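You operate a simulated robot arm through the tools that you are given. There is no shell and no other tool. Be economical: measure what you need, move in short steps, check, and stop when the job is done.

You run a simulated robot arm. Do the job below in one go: nothing can be reset, and whatever is moved stays where it is left.

JOB
Set pan, tilt and balance as the slate says, then press Set.

The check looks at the end state, three seconds after you hand in, the way a careful person would. Anything else that was tipped, shoved, dropped, spilled or broken makes it a failure.

ROBOT AND FRAMES
A 6-joint arm with a two-finger parallel gripper, fixed in place. Base frame: the origin is at the foot of the arm, x ahead of it, y to its left, z up. Lengths are in mm, angles in rad, forces in N, time in s.
With the tool pointing down near the work surface it reaches from about 240 to 660 mm from the base axis. Its first joint turns from -1.152 to 1.152 rad. Payload 2.9 kg.
The tool frame sits at the grasp point between the pads (the TCP): z along the fingers, y along the line on which they close. The tips reach 30 mm beyond it. Largest opening 110 mm; finger width 20, thickness 10; the body of the gripper, 48 by 112 mm, starts 55 mm behind the TCP.
Orientation is that of the tool frame in the base frame, as a unit quaternion [x, y, z, w]. With the fingers straight down and closing along the base's y, the tool's x points along the base's -x, its y along +y and its z along -z.

CONTROLS
- The arm moves only by the tool nudge_tool. Its argument "targets" is a list of rows, each a list of 7 numbers: the shift along the base's x, y, z in units of 300 mm (1.0 is 300 mm), then the turn, a rotation vector about the base's x, y, z in units of 45 degrees (1.0 is 45 degrees), then the finger opening in mm, from 0 to 110. In form: [[tx, ty, tz, rx, ry, rz, fingers], ...]. A call has 1 to 20 rows; each row is the pose to reach, as a shift and turn from the pose commanded when the call began. A call with a number of a shift or a turn outside -1 to 1 is refused whole. A row lasts 0.2 s, in which the tool goes at most 50 mm and 0.15 rad; a call with a longer step from one row to the next is refused whole, and so is a gripper value outside its range. Where a pose cannot be reached the arm comes as near as it can. A force on the tool above 40 N (or 10 N above the force at the start of the call, whichever is more), or a blocked arm, ends the call early, and 0.2 s more pass. The fingers move at their own pace (about 108 mm/s each) and stop on an object; they squeeze with about 37 N. The grip force told is the motor's: it shows also when the fingers shut on nothing. Time passes only in rows, and 0.2 s behind the last, so rows that repeat a pose let the fingers close. It gives the time, the measured TCP pose, the force on the tool (base axes), the opening and the grip force at its end, in the units of the frame above (readings bear some noise).
- Cameras (640 x 400 px; columns grow to the right, rows downward): "scene" is fixed at [71.3, 435.8, 1401.1]; the picture's right is [-0.88, -0.47, 0.00], its down [-0.23, 0.42, -0.88] and it looks along [0.42, -0.77, -0.48] (base axes); focal length 356 px, centre (320, 200). "wrist" rides on the gripper at [72, 17, -103] in the tool frame; the picture's right is [-0.23, 0.97, 0.00], its down [-0.76, -0.18, -0.62] and it looks along [-0.61, -0.14, 0.78] (tool axes); focal length 222 px, centre (320, 200). There is no depth. A picture from a camera that has moved, and an enlarged one, comes with that camera's place and axes in the base frame and with its lens. The place of the scene camera against the robot may be out by one fixed shift of up to 25 mm in any direction.
- get_image(camera): a new picture of that camera. No time passes.
- close_up(camera, box): a new picture of the part [left, top, right, bottom] of that camera's present view, enlarged. No time passes.
- finish_job(): hands the job in; it is judged then, once.

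Go step by step. Nothing tells you positions but the pictures and the camera data: compare them with the known pose of the tool, close in by small moves and look again before you grip or let go. The budget is 120 turns and 76 pictures, counting those below and the enlarged ones. Unless the task says otherwise, let go and move clear before handing in, and close with one line.

The tools are called after ">>>" as name(argument=value, ...) on one line, values as JSON. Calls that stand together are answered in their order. nudge_tool: Moves the arm, as the interface text tells. Its arguments: {"type":"object","properties":{"targets":{"type":"array"}},"required":["targets"]} The other tools are called the same way: get_image (camera) takes a picture; close_up (camera, box) takes an enlarged picture of a part of a camera's view; finish_job () hands the job in.

At the start:

```text
time_s: 0.0
tool_pos: [432.5, 9.9, 1223.0]
orientation: [0.0, 1.0, 0.0, 0.0]
ft_force: [0.4, 0.5, -0.6]
width: 109.9
grip_force: 0.0
```

scene: 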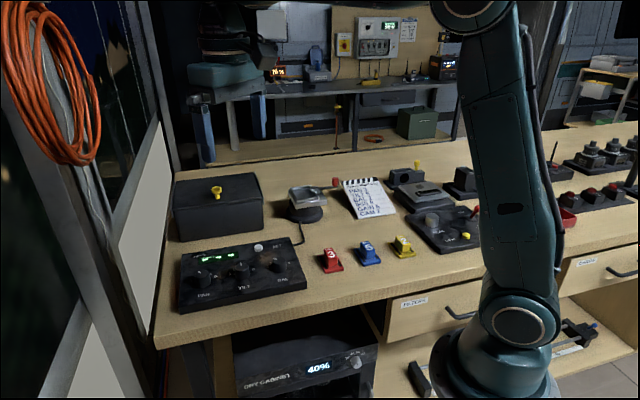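
wrist: 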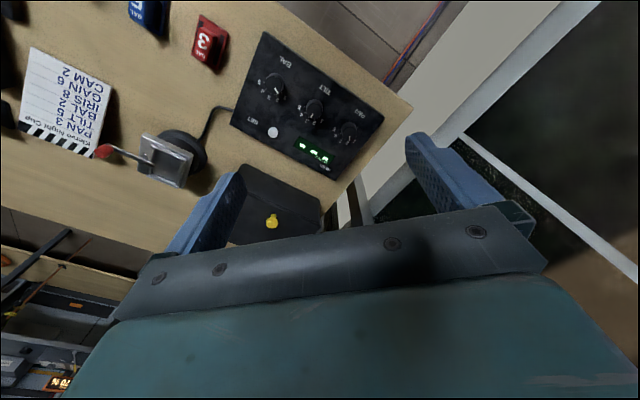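

I see a console with three knobs (PAN, TILT, BAL), a display and a white Set button, and a slate with values. I'll enlarge the slate and the console in both views.

>>> close_up(camera="wrist", box=[220, 30, 400, 190])

>>> close_up(camera="scene", box=[330, 170, 410, 220])

>>> close_up(camera="scene", box=[165, 225, 325, 325])

>>> close_up(camera="wrist", box=[10, 40, 130, 160])

```text
2.50 times, centred on (310, 110) of wrist
camera zoom: at [359.8, 27.7, 1327.3], right [0.23, 0.97, 0.0], down [0.76, -0.18, 0.62], along [0.61, -0.14, -0.78], focal length 555 px, centre (345, 425)
```

zoom: 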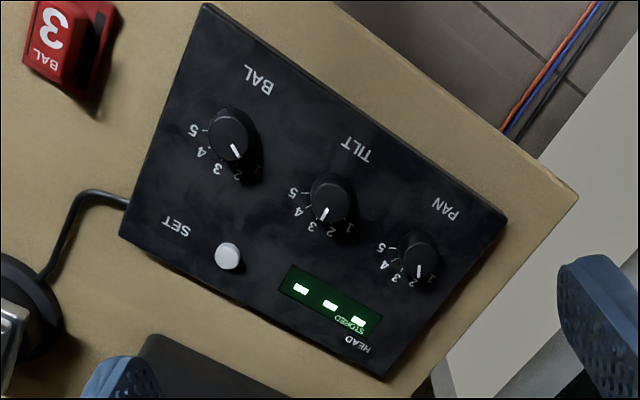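

```text
8.00 times, centred on (370, 195) of scene
camera zoom: at [71.3, 435.8, 1401.1], right [-0.88, -0.47, 0.0], down [-0.23, 0.42, -0.88], along [0.42, -0.77, -0.48], focal length 2852 px, centre (-80, 240)
```

zoom: 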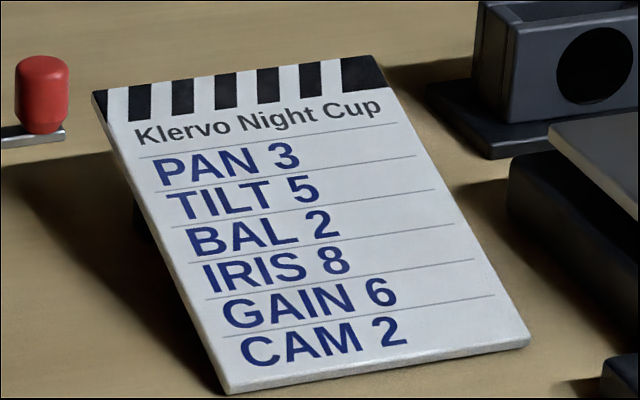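

```text
4.00 times, centred on (245, 275) of scene
camera zoom: at [71.3, 435.8, 1401.1], right [-0.88, -0.47, 0.0], down [-0.23, 0.42, -0.88], along [0.42, -0.77, -0.48], focal length 1426 px, centre (620, -100)
```

zoom: 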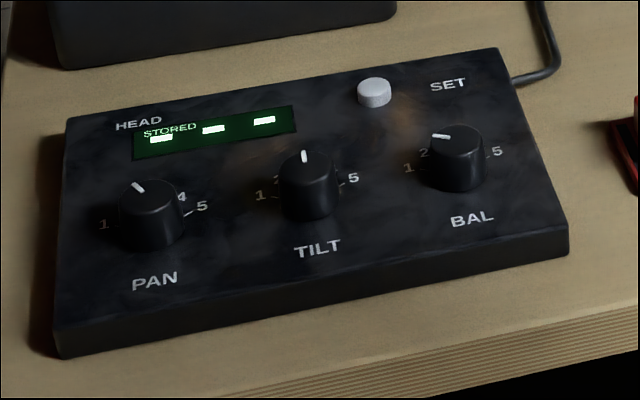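

```text
3.33 times, centred on (70, 100) of wrist
camera zoom: at [359.8, 27.7, 1327.3], right [0.23, 0.97, 0.0], down [0.76, -0.18, 0.62], along [0.61, -0.14, -0.78], focal length 740 px, centre (1153, 533)
```

zoom: 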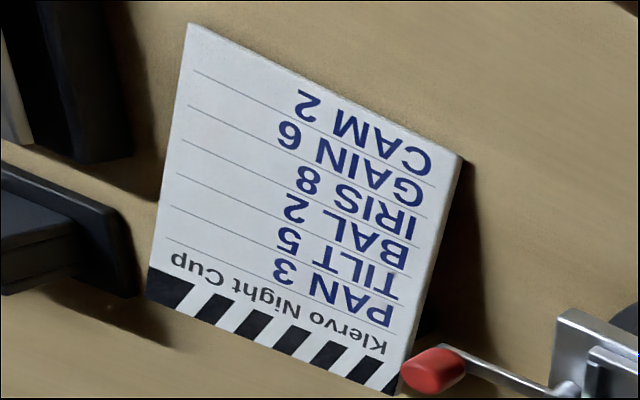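

The slate reads PAN 3, TILT 5, BAL 2. I place the knobs near PAN (512,44), TILT (459,-4) and BAL (411,-51), so I'll go lower to get a second, nearer view for heights.

>>> nudge_tool(targets=[[0, 0, -0.15, 0, 0, 0, 110], [0, -0.02, -0.3, 0, 0, 0, 110], [0, -0.03, -0.45, 0, 0, 0, 110], [0, -0.03, -0.45, 0, 0, 0, 110]])

>>> get_image(camera="wrist")

```text
time_s: 1.0
tool_pos: [433.6, 1.0, 1087.1]
orientation: [0.0, 1.0, 0.0, 0.0]
ft_force: [-0.6, -0.5, 0.0]
width: 109.9
grip_force: 0.0
```

```text
69 pictures are left
camera wrist: at [359.3, 18.8, 1191.4], right [0.23, 0.97, 0.0], down [0.76, -0.18, 0.62], along [0.61, -0.14, -0.78], focal length 222 px, centre (320, 200)
```

wrist: 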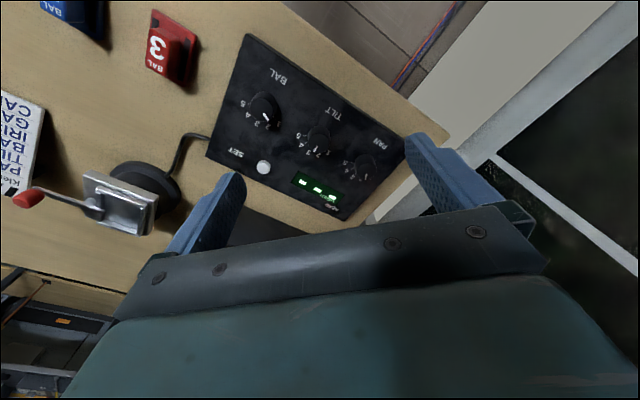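

>>> close_up(camera="wrist", box=[200, 30, 410, 230])

```text
2.00 times, centred on (305, 130) of wrist
camera zoom: at [359.3, 18.8, 1191.4], right [0.23, 0.97, 0.0], down [0.76, -0.18, 0.62], along [0.61, -0.14, -0.78], focal length 444 px, centre (350, 340)
```

zoom: 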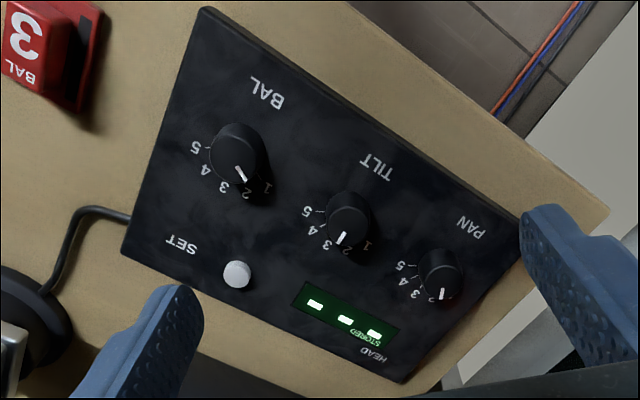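

>>> nudge_tool(targets=[[0.04, -0.01, -0.1, 0, 0, 0, 110], [0.075, -0.02, -0.2, 0, 0, 0, 110], [0.075, -0.02, -0.2, 0, 0, 0, 110]])

>>> get_image(camera="wrist")

>>> close_up(camera="wrist", box=[180, 20, 420, 180])

```text
time_s: 1.8
tool_pos: [457.1, -4.8, 1030.0]
orientation: [0.0, 1.0, 0.0, 0.0]
ft_force: [-0.8, -0.4, 0.2]
width: 109.8
grip_force: 0.1
```

```text
67 pictures are left
camera wrist: at [382.8, 12.8, 1132.7], right [0.23, 0.97, 0.0], down [0.76, -0.18, 0.62], along [0.61, -0.14, -0.78], focal length 222 px, centre (320, 200)
```

wrist: 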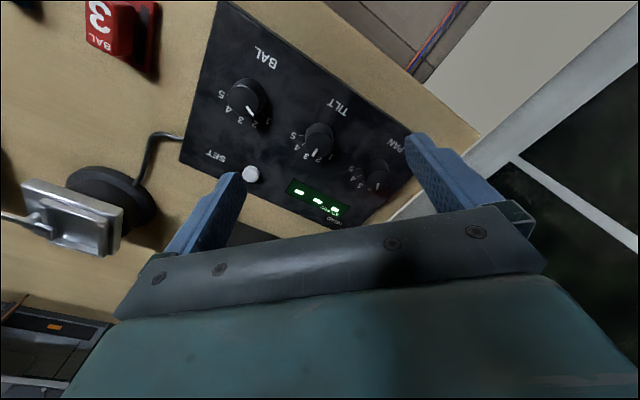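

```text
2.50 times, centred on (300, 100) of wrist
camera zoom: at [382.8, 12.8, 1132.7], right [0.23, 0.97, 0.0], down [0.76, -0.18, 0.62], along [0.61, -0.14, -0.78], focal length 555 px, centre (370, 450)
```

zoom: 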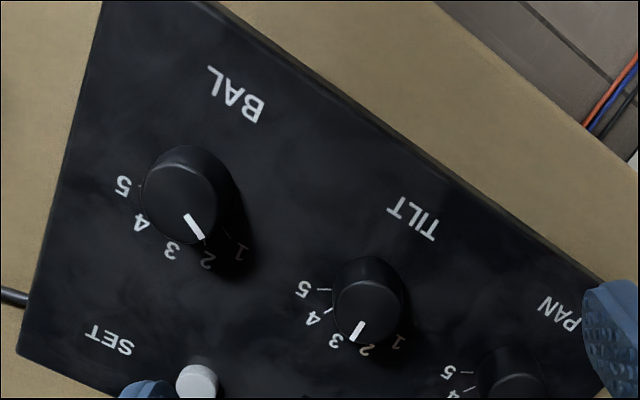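

>>> close_up(camera="scene", box=[165, 205, 325, 305])

>>> get_image(camera="scene")

```text
4.00 times, centred on (245, 255) of scene
camera zoom: at [71.3, 435.8, 1401.1], right [-0.88, -0.47, 0.0], down [-0.23, 0.42, -0.88], along [0.42, -0.77, -0.48], focal length 1426 px, centre (620, -20)
```

zoom: 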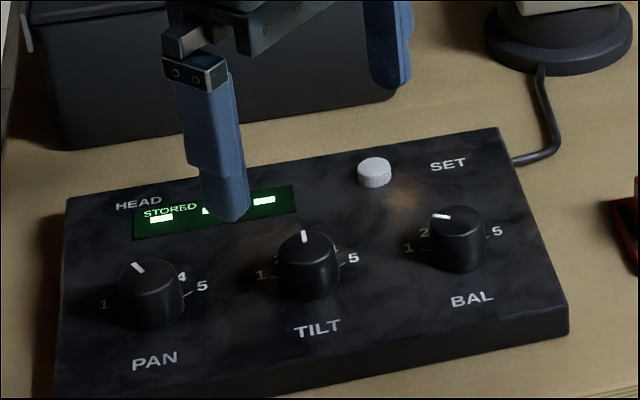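

```text
64 pictures are left
```

scene: 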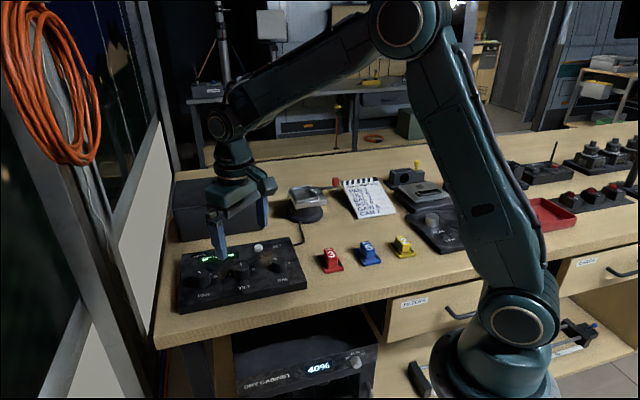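

>>> close_up(camera="wrist", box=[210, 70, 290, 120])

>>> close_up(camera="wrist", box=[290, 115, 370, 165])

>>> close_up(camera="wrist", box=[340, 150, 420, 200])

```text
8.00 times, centred on (250, 95) of wrist
camera zoom: at [382.8, 12.8, 1132.7], right [0.23, 0.97, 0.0], down [0.76, -0.18, 0.62], along [0.61, -0.14, -0.78], focal length 1777 px, centre (880, 1040)
```

zoom: 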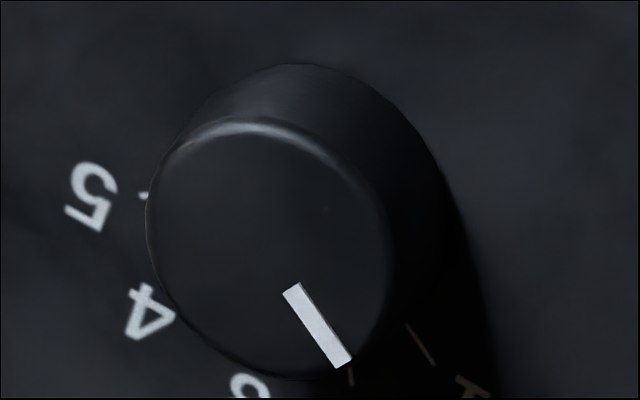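

```text
8.00 times, centred on (330, 140) of wrist
camera zoom: at [382.8, 12.8, 1132.7], right [0.23, 0.97, 0.0], down [0.76, -0.18, 0.62], along [0.61, -0.14, -0.78], focal length 1777 px, centre (240, 680)
```

zoom: 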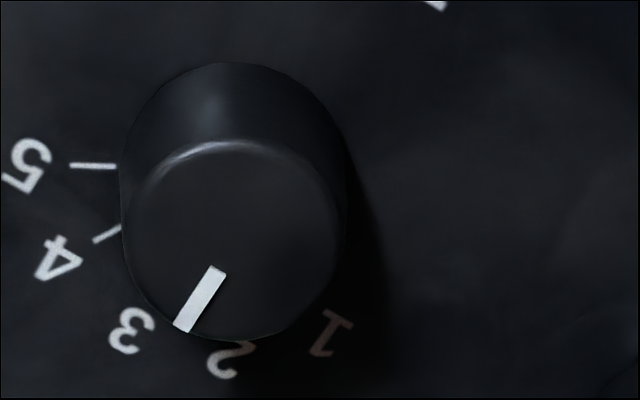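

```text
8.00 times, centred on (380, 175) of wrist
camera zoom: at [382.8, 12.8, 1132.7], right [0.23, 0.97, 0.0], down [0.76, -0.18, 0.62], along [0.61, -0.14, -0.78], focal length 1777 px, centre (-160, 400)
```

zoom: 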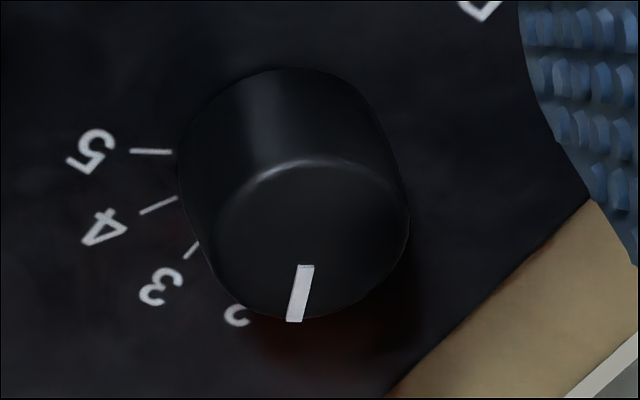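

Pointer angles projected onto the panel give PAN at 2, TILT at 3 and BAL at 1, with 30° per step and clockwise increasing. TILT sits near (470.6,-8.6) with its top near z=936, so I'll centre over it just above the knob and check.

>>> nudge_tool(targets=[[0.043, -0.012, -0.09, 0, 0, 0, 70], [0.043, -0.012, -0.17, 0, 0, 0, 60], [0.043, -0.012, -0.17, 0, 0, 0, 60]])

>>> close_up(camera="wrist", box=[200, 80, 440, 230])

>>> close_up(camera="scene", box=[165, 205, 325, 305])

```text
time_s: 2.6
tool_pos: [469.7, -9.4, 978.5]
orientation: [0.0, 1.0, 0.0, -0.001]
ft_force: [-0.4, 0.4, -0.4]
width: 60.1
grip_force: 0.1
```

```text
2.67 times, centred on (320, 155) of wrist
camera zoom: at [395.1, 8.8, 1080.9], right [0.23, 0.97, 0.0], down [0.76, -0.18, 0.62], along [0.61, -0.14, -0.78], focal length 592 px, centre (320, 320)
```

zoom: 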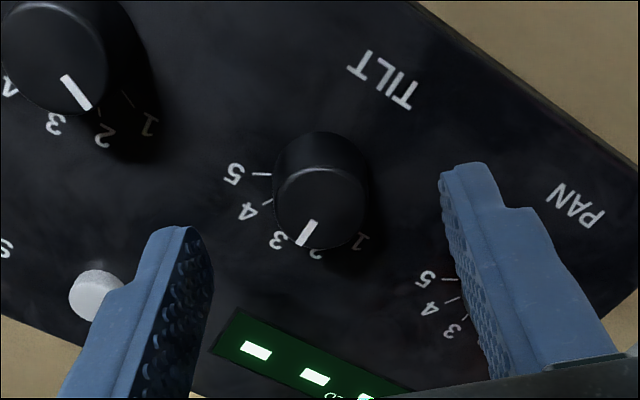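

```text
4.00 times, centred on (245, 255) of scene
camera zoom: at [71.3, 435.8, 1401.1], right [-0.88, -0.47, 0.0], down [-0.23, 0.42, -0.88], along [0.42, -0.77, -0.48], focal length 1426 px, centre (620, -20)
```

zoom: 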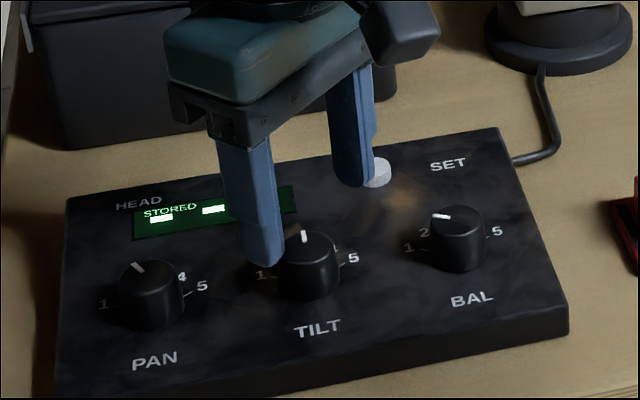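

The fingers straddle the TILT knob well centred in both views. I'll descend 25 mm and close gently.

>>> nudge_tool(targets=[[-0.001, 0.002, -0.04, 0, 0, 0, 60], [-0.001, 0.002, -0.07, 0, 0, 0, 60], [-0.001, 0.002, -0.085, 0, 0, 0, 60], [-0.001, 0.002, -0.085, 0, 0, 0, 60]])

>>> close_up(camera="scene", box=[165, 205, 325, 305])

```text
time_s: 3.6
tool_pos: [469.3, -7.7, 953.4]
orientation: [0.001, 1.0, 0.0, 0.0]
ft_force: [-0.7, 0.8, -0.2]
width: 59.9
grip_force: 0.2
```

```text
4.00 times, centred on (245, 255) of scene
camera zoom: at [71.3, 435.8, 1401.1], right [-0.88, -0.47, 0.0], down [-0.23, 0.42, -0.88], along [0.42, -0.77, -0.48], focal length 1426 px, centre (620, -20)
```

zoom: 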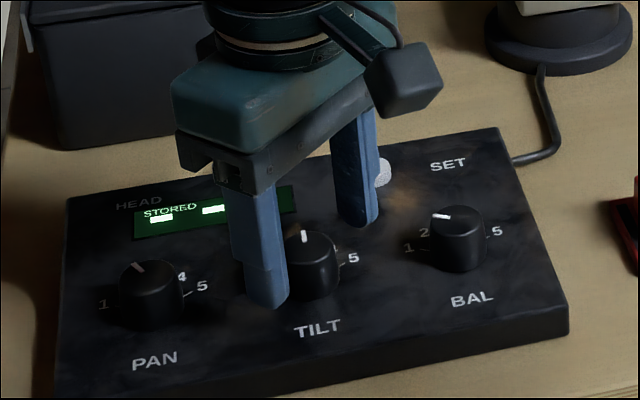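

>>> nudge_tool(targets=[[0, 0, 0, 0, 0, 0, 40], [0, 0, 0, 0, 0, 0, 20], [0, 0, 0, 0, 0, 0, 20]])

```text
time_s: 4.4
tool_pos: [468.7, -11.3, 952.0]
orientation: [0.002, 1.0, -0.001, -0.001]
ft_force: [0.6, -21.1, -1.7]
width: 27.3
grip_force: 44.4
```

Gripped (27 mm), but a side force of -21 N shows the knob sits a few mm more toward -y. I'll relieve that.

>>> nudge_tool(targets=[[0, -0.006, 0, 0, 0, 0, 20], [0, -0.012, 0, 0, 0, 0, 20], [0, -0.012, 0, 0, 0, 0, 20]])

```text
time_s: 5.2
tool_pos: [470.0, -11.5, 952.3]
orientation: [-0.002, 1.0, 0.002, 0.0]
ft_force: [4.4, -3.0, -5.4]
width: 27.3
grip_force: 44.8
```

>>> nudge_tool(targets=[[0, 0, 0, 0, 0, -0.1, 20], [0, 0, 0, 0, 0, -0.25, 20], [0, 0, 0, 0, 0, -0.4, 20], [0, 0, 0, 0, 0, -0.55, 20], [0, 0, 0, 0, 0, -0.667, 20], [0, 0, 0, 0, 0, -0.667, 20]])

>>> close_up(camera="wrist", box=[200, 80, 440, 230])

>>> close_up(camera="scene", box=[205, 230, 285, 280])

```text
time_s: 6.6
tool_pos: [469.4, -6.7, 951.8]
orientation: [0.253, 0.967, 0.003, 0.001]
ft_force: [8.4, 34.5, -6.7]
width: 27.2
grip_force: 44.7
```

```text
2.67 times, centred on (320, 155) of wrist
camera zoom: at [413.4, 43.7, 1056.1], right [0.68, 0.74, 0.01], down [0.58, -0.53, 0.62], along [0.46, -0.42, -0.78], focal length 592 px, centre (320, 320)
```

zoom: 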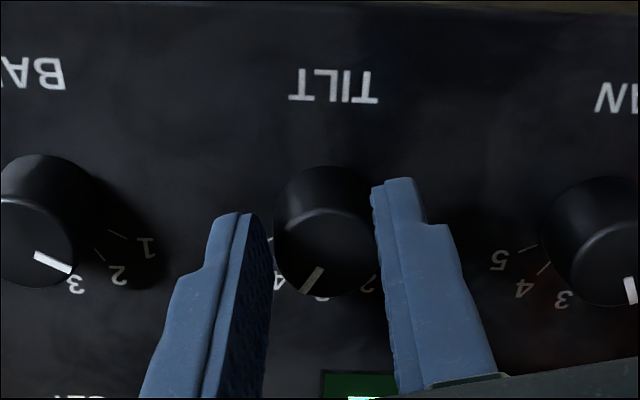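

```text
8.00 times, centred on (245, 255) of scene
camera zoom: at [71.6, 436.7, 1400.8], right [-0.88, -0.47, 0.0], down [-0.23, 0.42, -0.88], along [0.42, -0.77, -0.48], focal length 2852 px, centre (920, -240)
```

zoom: 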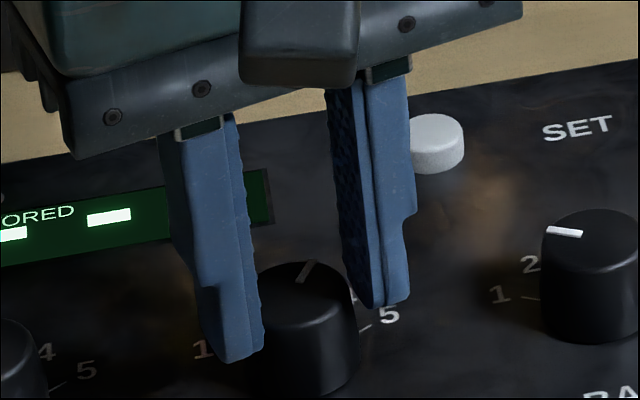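

The knob turned, but a side force has built up. I'll open here to relax it and see where the knob and pointer really are.

>>> nudge_tool(targets=[[0, 0, 0, 0, 0, 0, 40], [0, 0, 0, 0, 0, 0, 50], [0, 0, 0, 0, 0, 0, 50]])

>>> close_up(camera="wrist", box=[200, 80, 440, 230])

>>> close_up(camera="scene", box=[205, 230, 285, 280])

```text
time_s: 7.4
tool_pos: [468.3, -11.8, 952.8]
orientation: [0.259, 0.966, 0.001, 0.0]
ft_force: [0.2, 0.7, 0.3]
width: 50.0
grip_force: 0.0
```

```text
2.67 times, centred on (320, 155) of wrist
camera zoom: at [413.2, 40.0, 1055.7], right [0.68, 0.73, 0.0], down [0.57, -0.53, 0.62], along [0.45, -0.43, -0.78], focal length 592 px, centre (320, 320)
```

zoom: 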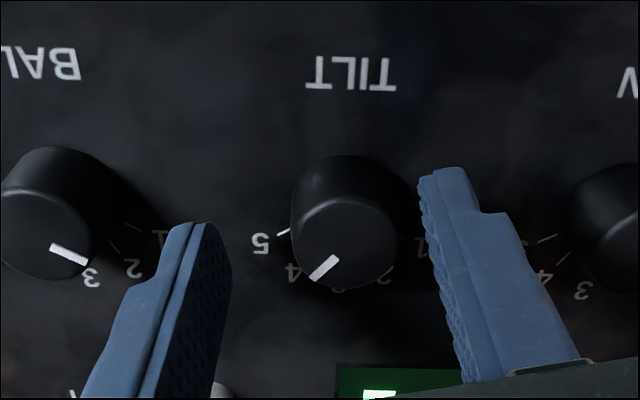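

```text
8.00 times, centred on (245, 255) of scene
camera zoom: at [71.3, 435.8, 1401.1], right [-0.88, -0.47, 0.0], down [-0.23, 0.42, -0.88], along [0.42, -0.77, -0.48], focal length 2852 px, centre (920, -240)
```

zoom: 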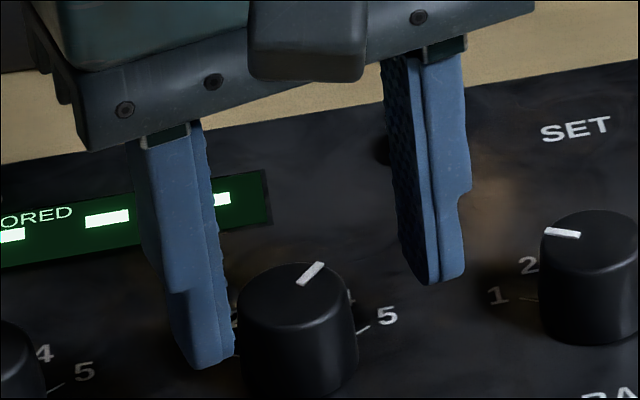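

>>> close_up(camera="wrist", box=[290, 125, 370, 175])

```text
8.00 times, centred on (330, 150) of wrist
camera zoom: at [413.2, 40.0, 1055.7], right [0.68, 0.73, 0.0], down [0.57, -0.53, 0.62], along [0.45, -0.43, -0.78], focal length 1777 px, centre (240, 600)
```

zoom: 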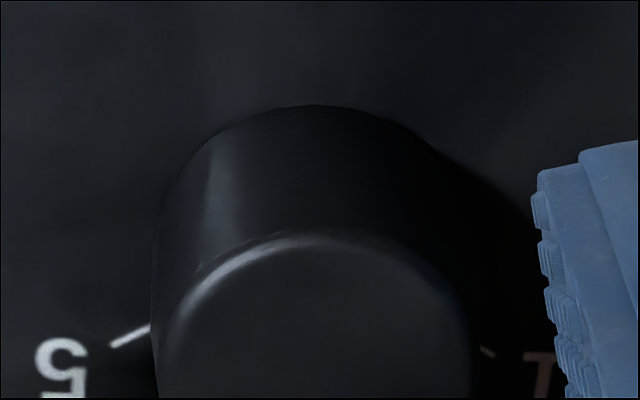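

>>> close_up(camera="wrist", box=[290, 148, 370, 198])

```text
8.00 times, centred on (330, 173) of wrist
camera zoom: at [413.2, 40.0, 1055.7], right [0.68, 0.73, 0.0], down [0.57, -0.53, 0.62], along [0.45, -0.43, -0.78], focal length 1777 px, centre (240, 416)
```

zoom: 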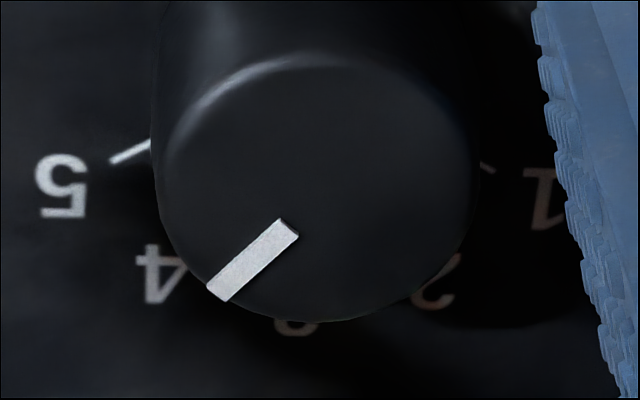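

The pointer is now about -86°, i.e. between 4 and 5 (5 is at -105°), so there are no detents. The forces and two views put the knob centre near (475,-9.5), so I'll re-centre and grip again.

>>> nudge_tool(targets=[[0.012, 0.004, -0.005, 0, 0, 0, 50], [0.023, 0.007, -0.007, 0, 0, 0, 50], [0.023, 0.007, -0.007, 0, 0, 0, 50]])

>>> get_image(camera="wrist")

>>> close_up(camera="wrist", box=[200, 80, 440, 230])

```text
time_s: 8.2
tool_pos: [476.7, -9.8, 949.7]
orientation: [0.259, 0.966, 0.0, 0.0]
ft_force: [-0.1, 0.9, -0.7]
width: 50.2
grip_force: 0.0
```

```text
51 pictures are left
camera wrist: at [420.1, 42.4, 1053.3], right [0.68, 0.73, 0.0], down [0.57, -0.53, 0.62], along [0.45, -0.43, -0.78], focal length 222 px, centre (320, 200)
```

wrist: 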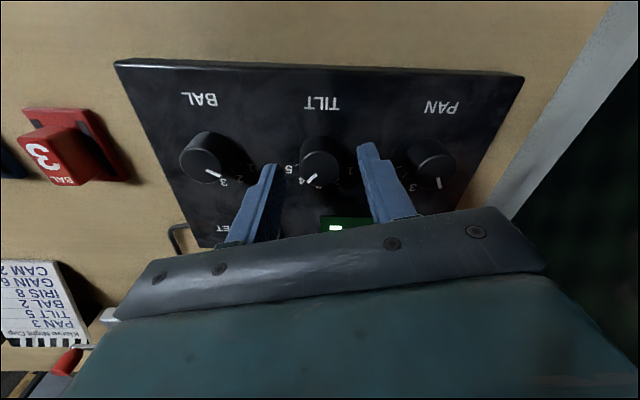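

```text
2.67 times, centred on (320, 155) of wrist
camera zoom: at [420.1, 42.4, 1053.3], right [0.68, 0.73, 0.0], down [0.57, -0.53, 0.62], along [0.45, -0.43, -0.78], focal length 592 px, centre (320, 320)
```

zoom: 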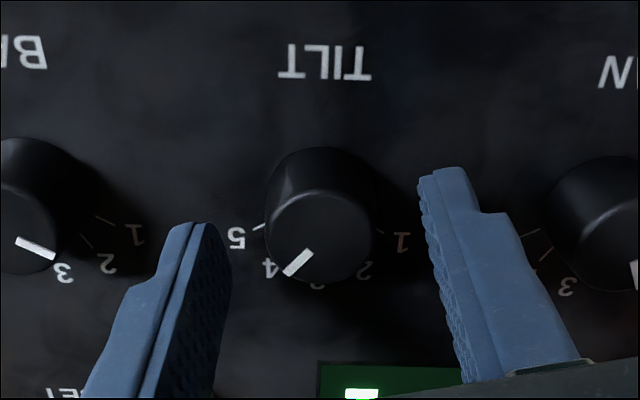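

>>> nudge_tool(targets=[[0, 0, 0, 0, 0, 0, 35], [0, 0, 0, 0, 0, 0, 22], [0, 0, 0, 0, 0, 0, 22]])

>>> close_up(camera="wrist", box=[200, 80, 440, 230])

```text
time_s: 9.0
tool_pos: [476.2, -10.4, 949.4]
orientation: [0.259, 0.966, 0.0, -0.001]
ft_force: [-0.8, -1.7, -0.6]
width: 27.6
grip_force: 44.7
```

```text
2.67 times, centred on (320, 155) of wrist
camera zoom: at [420.0, 42.2, 1053.4], right [0.68, 0.73, 0.0], down [0.57, -0.53, 0.62], along [0.45, -0.43, -0.78], focal length 592 px, centre (320, 320)
```

zoom: 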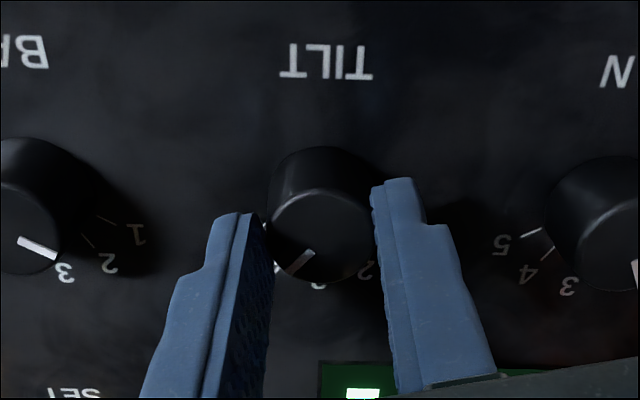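

>>> nudge_tool(targets=[[0, 0, 0, 0, 0, -0.12, 22], [0, 0, 0, 0, 0, -0.27, 22], [0, 0, 0, 0, 0, -0.42, 22], [0, 0, 0, 0, 0, -0.42, 22]])

>>> close_up(camera="wrist", box=[290, 140, 370, 190])

```text
time_s: 10.0
tool_pos: [475.9, -8.8, 950.1]
orientation: [0.414, 0.91, 0.0, 0.0]
ft_force: [2.5, 3.1, -3.9]
width: 27.2
grip_force: 45.6
```

```text
8.00 times, centred on (330, 165) of wrist
camera zoom: at [439.6, 57.3, 1053.4], right [0.88, 0.47, 0.0], down [0.37, -0.69, 0.62], along [0.29, -0.55, -0.78], focal length 1777 px, centre (240, 480)
```

zoom: 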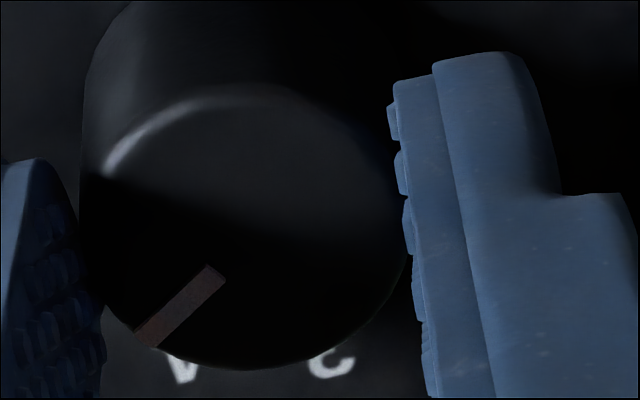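

TILT's pointer now computes to -104.8°, right on 5, with low forces. I'll release, rise and check, then move above PAN, which re-fits to about (531,44.5).

>>> nudge_tool(targets=[[0, 0, 0, 0, 0, 0, 40], [0, 0, 0, 0, 0, 0, 56], [0, 0, 0, 0, 0, 0, 56], [0, 0, 0.1, 0, 0, 0, 56], [0, 0, 0.2, 0, 0, 0.15, 56], [0.05, 0.05, 0.2, 0, 0, 0.3, 56], [0.13, 0.12, 0.2, 0, 0, 0.45, 56], [0.186, 0.18, 0.2, 0, 0, 0.6, 56], [0.186, 0.18, 0.2, 0, 0, 0.667, 56], [0.186, 0.18, 0.2, 0, 0, 0.667, 56]])

>>> close_up(camera="wrist", box=[200, 60, 440, 210])

>>> close_up(camera="scene", box=[165, 205, 325, 305])

```text
time_s: 12.2
tool_pos: [532.0, 43.6, 1009.5]
orientation: [0.163, 0.987, 0.0, 0.0]
ft_force: [-0.6, 0.1, 0.2]
width: 55.8
grip_force: 0.0
```

```text
2.67 times, centred on (320, 135) of wrist
camera zoom: at [467.2, 84.8, 1113.7], right [0.53, 0.85, 0.0], down [0.66, -0.41, 0.62], along [0.53, -0.33, -0.78], focal length 592 px, centre (320, 373)
```

zoom: 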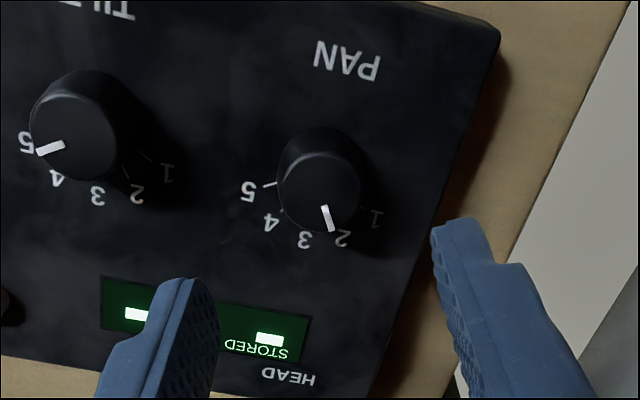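

```text
4.00 times, centred on (245, 255) of scene
camera zoom: at [71.3, 435.8, 1401.1], right [-0.88, -0.47, 0.0], down [-0.23, 0.42, -0.88], along [0.42, -0.77, -0.48], focal length 1426 px, centre (620, -20)
```

zoom: 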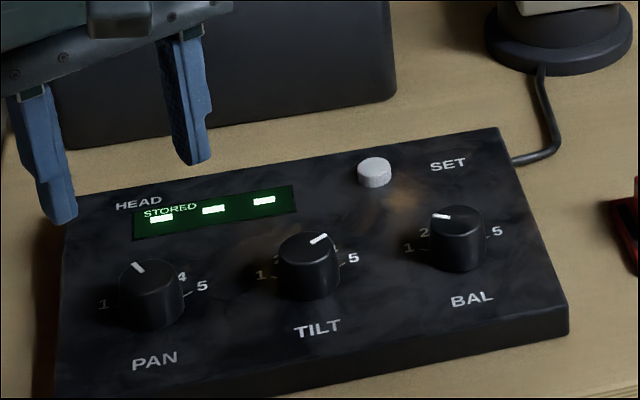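

TILT reads 5 (about -106°). PAN's centre re-measures at (530.3,45.3), so I'll descend on it and close.

>>> nudge_tool(targets=[[-0.005, 0.005, -0.1, 0, 0, 0, 56], [-0.005, 0.005, -0.17, 0, 0, 0, 56], [-0.005, 0.005, -0.205, 0, 0, 0, 56], [-0.005, 0.005, -0.205, 0, 0, 0, 56], [-0.005, 0.005, -0.205, 0, 0, 0, 40], [-0.005, 0.005, -0.205, 0, 0, 0, 22], [-0.005, 0.005, -0.205, 0, 0, 0, 22]])

```text
time_s: 13.8
tool_pos: [530.1, 46.7, 948.5]
orientation: [0.165, 0.986, 0.0, 0.0]
ft_force: [0.8, 0.1, -2.8]
width: 27.7
grip_force: 45.0
```

Well centred with almost no side force. Now turning 30° clockwise.

>>> nudge_tool(targets=[[0, 0, 0, 0, 0, -0.12, 22], [0, 0, 0, 0, 0, -0.27, 22], [0, 0, 0, 0, 0, -0.42, 22], [0, 0, 0, 0, 0, -0.55, 22], [0, 0, 0, 0, 0, -0.667, 22], [0, 0, 0, 0, 0, -0.667, 22]])

>>> close_up(camera="wrist", box=[290, 140, 370, 190])

```text
time_s: 15.2
tool_pos: [530.3, 47.8, 948.1]
orientation: [0.414, 0.911, 0.001, 0.0]
ft_force: [7.3, 13.8, -12.7]
width: 27.5
grip_force: 45.0
```

```text
8.00 times, centred on (330, 165) of wrist
camera zoom: at [493.8, 113.4, 1051.6], right [0.88, 0.47, 0.0], down [0.37, -0.69, 0.62], along [0.29, -0.55, -0.78], focal length 1777 px, centre (240, 480)
```

zoom: 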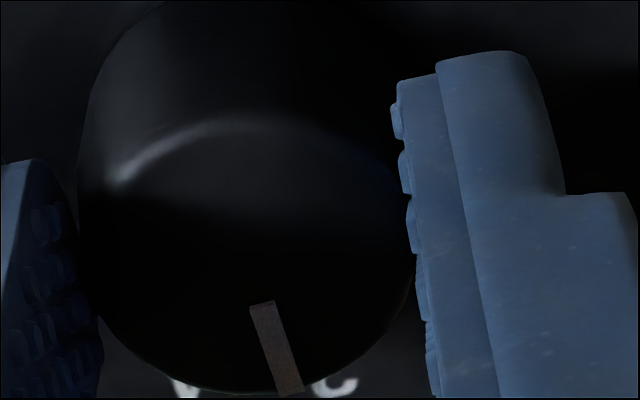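

PAN's pointer computes to -46.6°, on 3. Releasing, rising and moving over BAL near (420,-65).

>>> nudge_tool(targets=[[0, 0, 0, 0, 0, 0, 40], [0, 0, 0, 0, 0, 0, 56], [0, 0, 0, 0, 0, 0, 56], [0, 0, 0.1, 0, 0, 0, 56], [0, 0, 0.2, 0, 0, 0.1, 56], [-0.09, -0.09, 0.2, 0, 0, 0.2, 56], [-0.18, -0.18, 0.2, 0, 0, 0.3, 56], [-0.27, -0.27, 0.2, 0, 0, 0.4, 56], [-0.34, -0.35, 0.2, 0, 0, 0.55, 56], [-0.366, -0.371, 0.2, 0, 0, 0.667, 56], [-0.366, -0.371, 0.2, 0, 0, 0.667, 56]])

>>> close_up(camera="wrist", box=[200, 60, 440, 210])

>>> close_up(camera="scene", box=[165, 205, 325, 305])

```text
time_s: 17.6
tool_pos: [420.4, -67.2, 1007.7]
orientation: [0.163, 0.987, 0.0, -0.001]
ft_force: [-0.8, 0.9, 0.2]
width: 55.8
grip_force: 0.1
```

```text
2.67 times, centred on (320, 135) of wrist
camera zoom: at [355.5, -26.0, 1112.2], right [0.53, 0.85, 0.0], down [0.66, -0.41, 0.62], along [0.53, -0.33, -0.78], focal length 592 px, centre (320, 373)
```

zoom: 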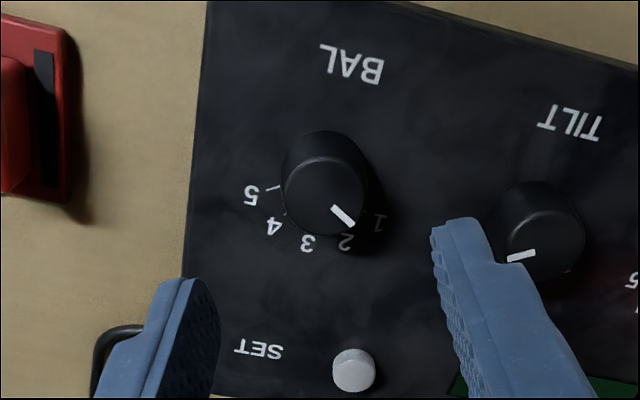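

```text
4.00 times, centred on (245, 255) of scene
camera zoom: at [71.2, 435.8, 1401.1], right [-0.88, -0.47, 0.0], down [-0.23, 0.42, -0.88], along [0.42, -0.77, -0.48], focal length 1426 px, centre (620, -20)
```

zoom: 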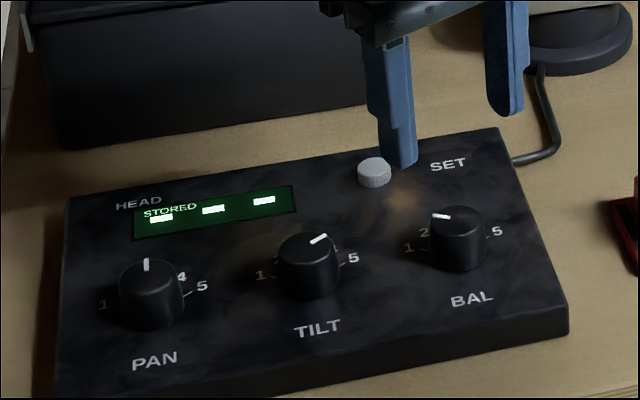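

>>> nudge_tool(targets=[[0, 0.003, -0.1, 0, 0, 0, 56], [0, 0.003, -0.17, 0, 0, 0, 56], [0, 0.003, -0.2, 0, 0, 0, 56], [0, 0.003, -0.2, 0, 0, 0, 56], [0, 0.003, -0.2, 0, 0, 0, 40], [0, 0.003, -0.2, 0, 0, 0, 22], [0, 0.003, -0.2, 0, 0, 0, 22]])

```text
time_s: 19.2
tool_pos: [420.4, -65.2, 947.2]
orientation: [0.165, 0.986, 0.0, 0.0]
ft_force: [-1.6, -4.6, -3.3]
width: 27.8
grip_force: 44.8
```

Gripped on BAL, well centred. Turning 30° clockwise from 1 to 2.

>>> nudge_tool(targets=[[0, 0, 0, 0, 0, -0.12, 22], [0, 0, 0, 0, 0, -0.27, 22], [0, 0, 0, 0, 0, -0.42, 22], [0, 0, 0, 0, 0, -0.55, 22], [0, 0, 0, 0, 0, -0.667, 22], [0, 0, 0, 0, 0, -0.667, 22]])

>>> close_up(camera="wrist", box=[290, 140, 370, 190])

```text
time_s: 20.6
tool_pos: [421.4, -64.8, 949.3]
orientation: [0.414, 0.91, 0.001, 0.001]
ft_force: [5.4, 1.0, -10.8]
width: 28.1
grip_force: 45.1
```

```text
8.00 times, centred on (330, 165) of wrist
camera zoom: at [384.2, 2.5, 1051.8], right [0.88, 0.47, 0.0], down [0.37, -0.69, 0.62], along [0.29, -0.55, -0.78], focal length 1777 px, centre (240, 480)
```

zoom: 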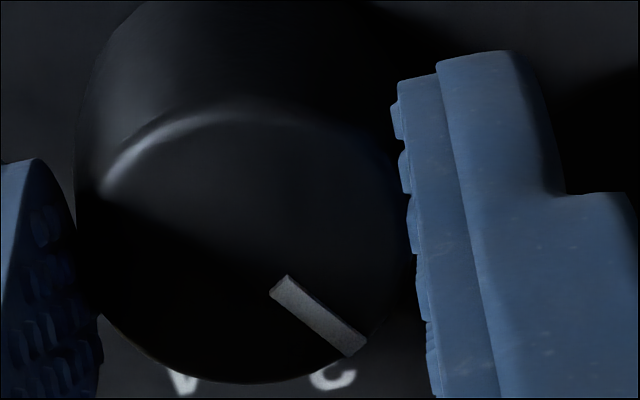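

BAL's pointer computes to -16.4°, on 2. Releasing, rising, and moving closed fingers over the Set button near (494,-95).

>>> nudge_tool(targets=[[0, 0, 0, 0, 0, 0, 40], [0, 0, 0, 0, 0, 0, 56], [0, 0, 0, 0, 0, 0, 56], [0, 0, 0.1, 0, 0, 0, 56], [0, 0, 0.2, 0, 0, 0.1, 56], [0.1, -0.04, 0.2, 0, 0, 0.25, 30], [0.2, -0.08, 0.2, 0, 0, 0.4, 0], [0.247, -0.102, 0.2, 0, 0, 0.55, 0], [0.247, -0.102, 0.2, 0, 0, 0.667, 0], [0.247, -0.102, 0.2, 0, 0, 0.667, 0]])

>>> close_up(camera="wrist", box=[200, 30, 440, 180])

>>> close_up(camera="scene", box=[165, 205, 325, 305])

```text
time_s: 22.8
tool_pos: [495.4, -94.5, 1009.2]
orientation: [0.163, 0.987, 0.0, 0.0]
ft_force: [0.1, -0.9, 0.0]
width: 0.0
grip_force: 36.9
```

```text
2.67 times, centred on (320, 105) of wrist
camera zoom: at [429.7, -55.0, 1112.1], right [0.53, 0.85, 0.0], down [0.66, -0.41, 0.62], along [0.53, -0.33, -0.78], focal length 592 px, centre (320, 453)
```

zoom: 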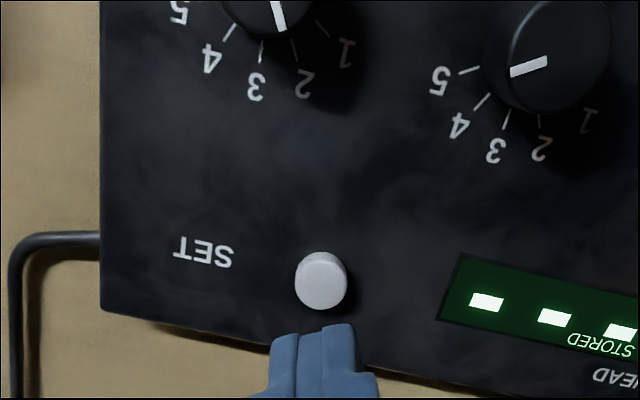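

```text
4.00 times, centred on (245, 255) of scene
camera zoom: at [71.3, 435.8, 1401.1], right [-0.88, -0.47, 0.0], down [-0.23, 0.42, -0.88], along [0.42, -0.77, -0.48], focal length 1426 px, centre (620, -20)
```

zoom: 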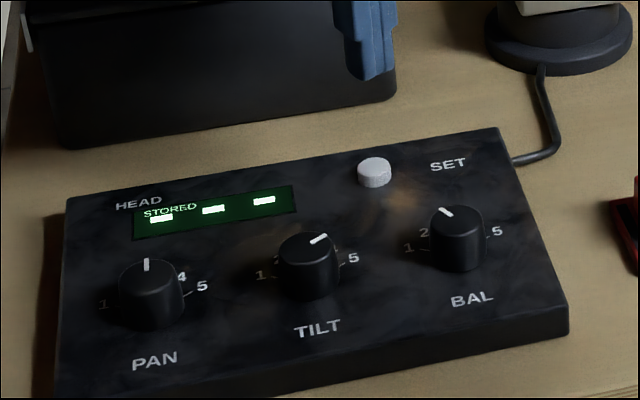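

All three pointers look right (PAN 3, TILT 5, BAL 2). The Set button re-fits to about (501–505,-100), so I'll lower to just above it and look again.

>>> nudge_tool(targets=[[0.02, -0.014, -0.08, 0, 0, 0, 0], [0.026, -0.018, -0.16, 0, 0, 0, 0], [0.026, -0.018, -0.19, 0, 0, 0, 0], [0.026, -0.018, -0.19, 0, 0, 0, 0]])

>>> close_up(camera="wrist", box=[240, 100, 400, 200])

>>> close_up(camera="scene", box=[205, 215, 305, 277])

```text
time_s: 23.8
tool_pos: [501.6, -101.2, 949.7]
orientation: [0.164, 0.987, 0.0, 0.0]
ft_force: [-0.1, 0.7, 1.3]
width: 0.0
grip_force: 37.1
```

```text
4.00 times, centred on (320, 150) of wrist
camera zoom: at [437.2, -60.5, 1055.0], right [0.53, 0.85, 0.0], down [0.66, -0.41, 0.62], along [0.53, -0.33, -0.78], focal length 888 px, centre (320, 400)
```

zoom: 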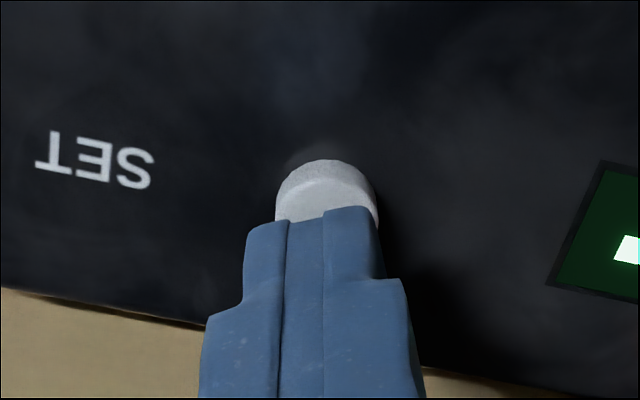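

```text
6.40 times, centred on (255, 246) of scene
camera zoom: at [71.3, 435.8, 1401.1], right [-0.88, -0.47, 0.0], down [-0.23, 0.42, -0.88], along [0.42, -0.77, -0.48], focal length 2282 px, centre (736, -94)
```

zoom: 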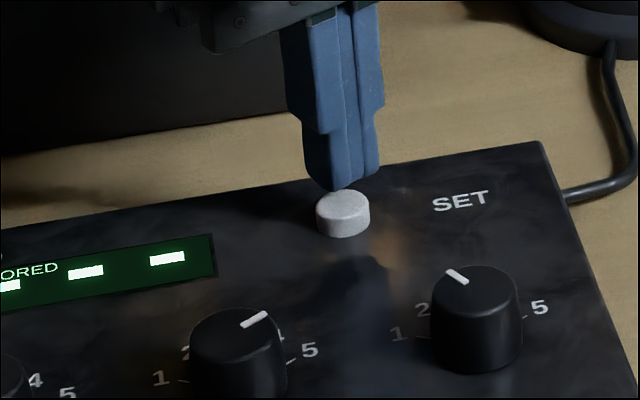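

The tips sit about 9 mm above the button, nearly centred. I'll shift 2 mm in +y and press down in small steps.

>>> nudge_tool(targets=[[0, 0.006, 0, 0, 0, 0, 0], [0, 0.006, -0.012, 0, 0, 0, 0], [0, 0.006, -0.022, 0, 0, 0, 0], [0, 0.006, -0.028, 0, 0, 0, 0], [0, 0.006, -0.033, 0, 0, 0, 0], [0, 0.006, -0.037, 0, 0, 0, 0], [0, 0.006, -0.037, 0, 0, 0, 0]])

>>> close_up(camera="scene", box=[185, 215, 285, 277])

```text
time_s: 25.4
tool_pos: [502.6, -98.0, 940.5]
orientation: [0.164, 0.986, 0.0, 0.0]
ft_force: [0.0, 0.0, 0.6]
width: 0.0
grip_force: 37.1
```

```text
6.40 times, centred on (235, 246) of scene
camera zoom: at [71.3, 435.8, 1401.1], right [-0.88, -0.47, 0.0], down [-0.23, 0.42, -0.88], along [0.42, -0.77, -0.48], focal length 2282 px, centre (864, -94)
```

zoom: 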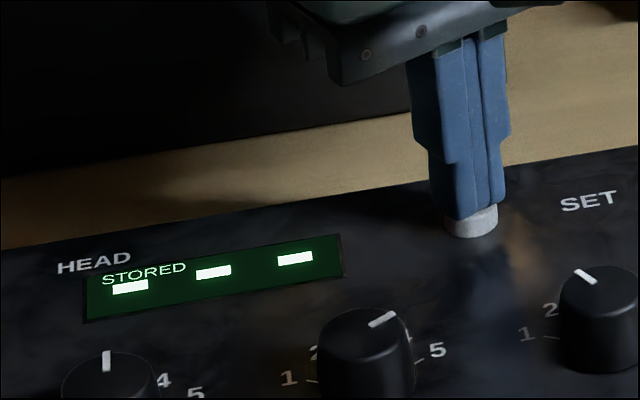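

No contact yet; I'll keep pressing slowly.

>>> nudge_tool(targets=[[0, 0, -0.004, 0, 0, 0, 0], [0, 0, -0.008, 0, 0, 0, 0], [0, 0, -0.012, 0, 0, 0, 0], [0, 0, -0.015, 0, 0, 0, 0], [0, 0, -0.015, 0, 0, 0, 0]])

>>> close_up(camera="scene", box=[185, 215, 285, 277])

```text
time_s: 26.6
tool_pos: [502.1, -98.8, 936.2]
orientation: [0.164, 0.986, 0.0, -0.001]
ft_force: [0.0, 0.9, 2.0]
width: 0.0
grip_force: 37.4
```

```text
6.40 times, centred on (235, 246) of scene
camera zoom: at [71.2, 435.8, 1401.1], right [-0.88, -0.47, 0.0], down [-0.23, 0.42, -0.88], along [0.42, -0.77, -0.48], focal length 2282 px, centre (864, -94)
```

zoom: 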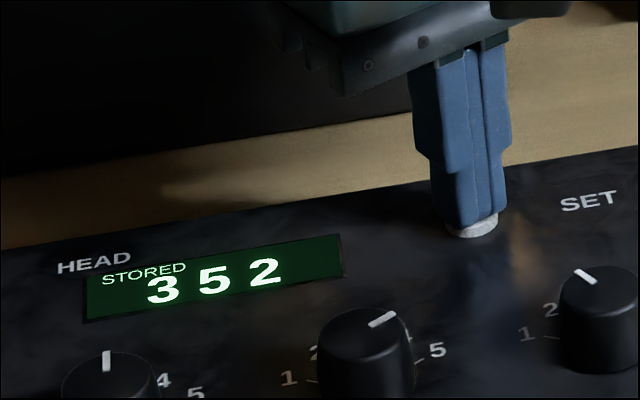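

The display now shows STORED 3 5 2, which matches the slate. I'll lift straight up and confirm.

>>> nudge_tool(targets=[[0, 0, 0.05, 0, 0, 0, 0], [0, 0, 0.2, 0, 0, 0, 0], [0, 0, 0.35, 0, 0, 0, 0], [0, 0, 0.45, 0, 0, 0, 0], [0, 0, 0.45, 0, 0, 0, 0]])

>>> close_up(camera="scene", box=[165, 205, 325, 305])

```text
time_s: 27.8
tool_pos: [501.5, -98.5, 1069.3]
orientation: [0.164, 0.986, 0.0, 0.0]
ft_force: [0.3, -0.3, 0.1]
width: 0.1
grip_force: 37.4
```

```text
4.00 times, centred on (245, 255) of scene
camera zoom: at [71.2, 435.8, 1401.1], right [-0.88, -0.47, 0.0], down [-0.23, 0.42, -0.88], along [0.42, -0.77, -0.48], focal length 1426 px, centre (620, -20)
```

zoom: 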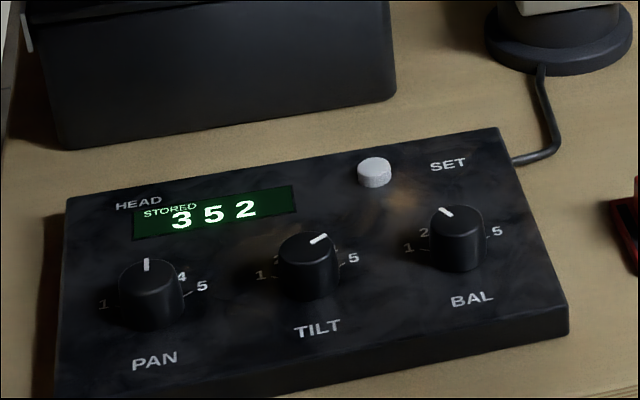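

The display holds STORED 3 5 2, the knobs match, and the arm is clear with nothing else moved, so I'm handing in.

>>> finish_job()

```text
The job is handed in.
```

PAN is at 3, TILT at 5 and BAL at 2 as the slate says; I pressed Set and the display shows STORED 3 5 2.
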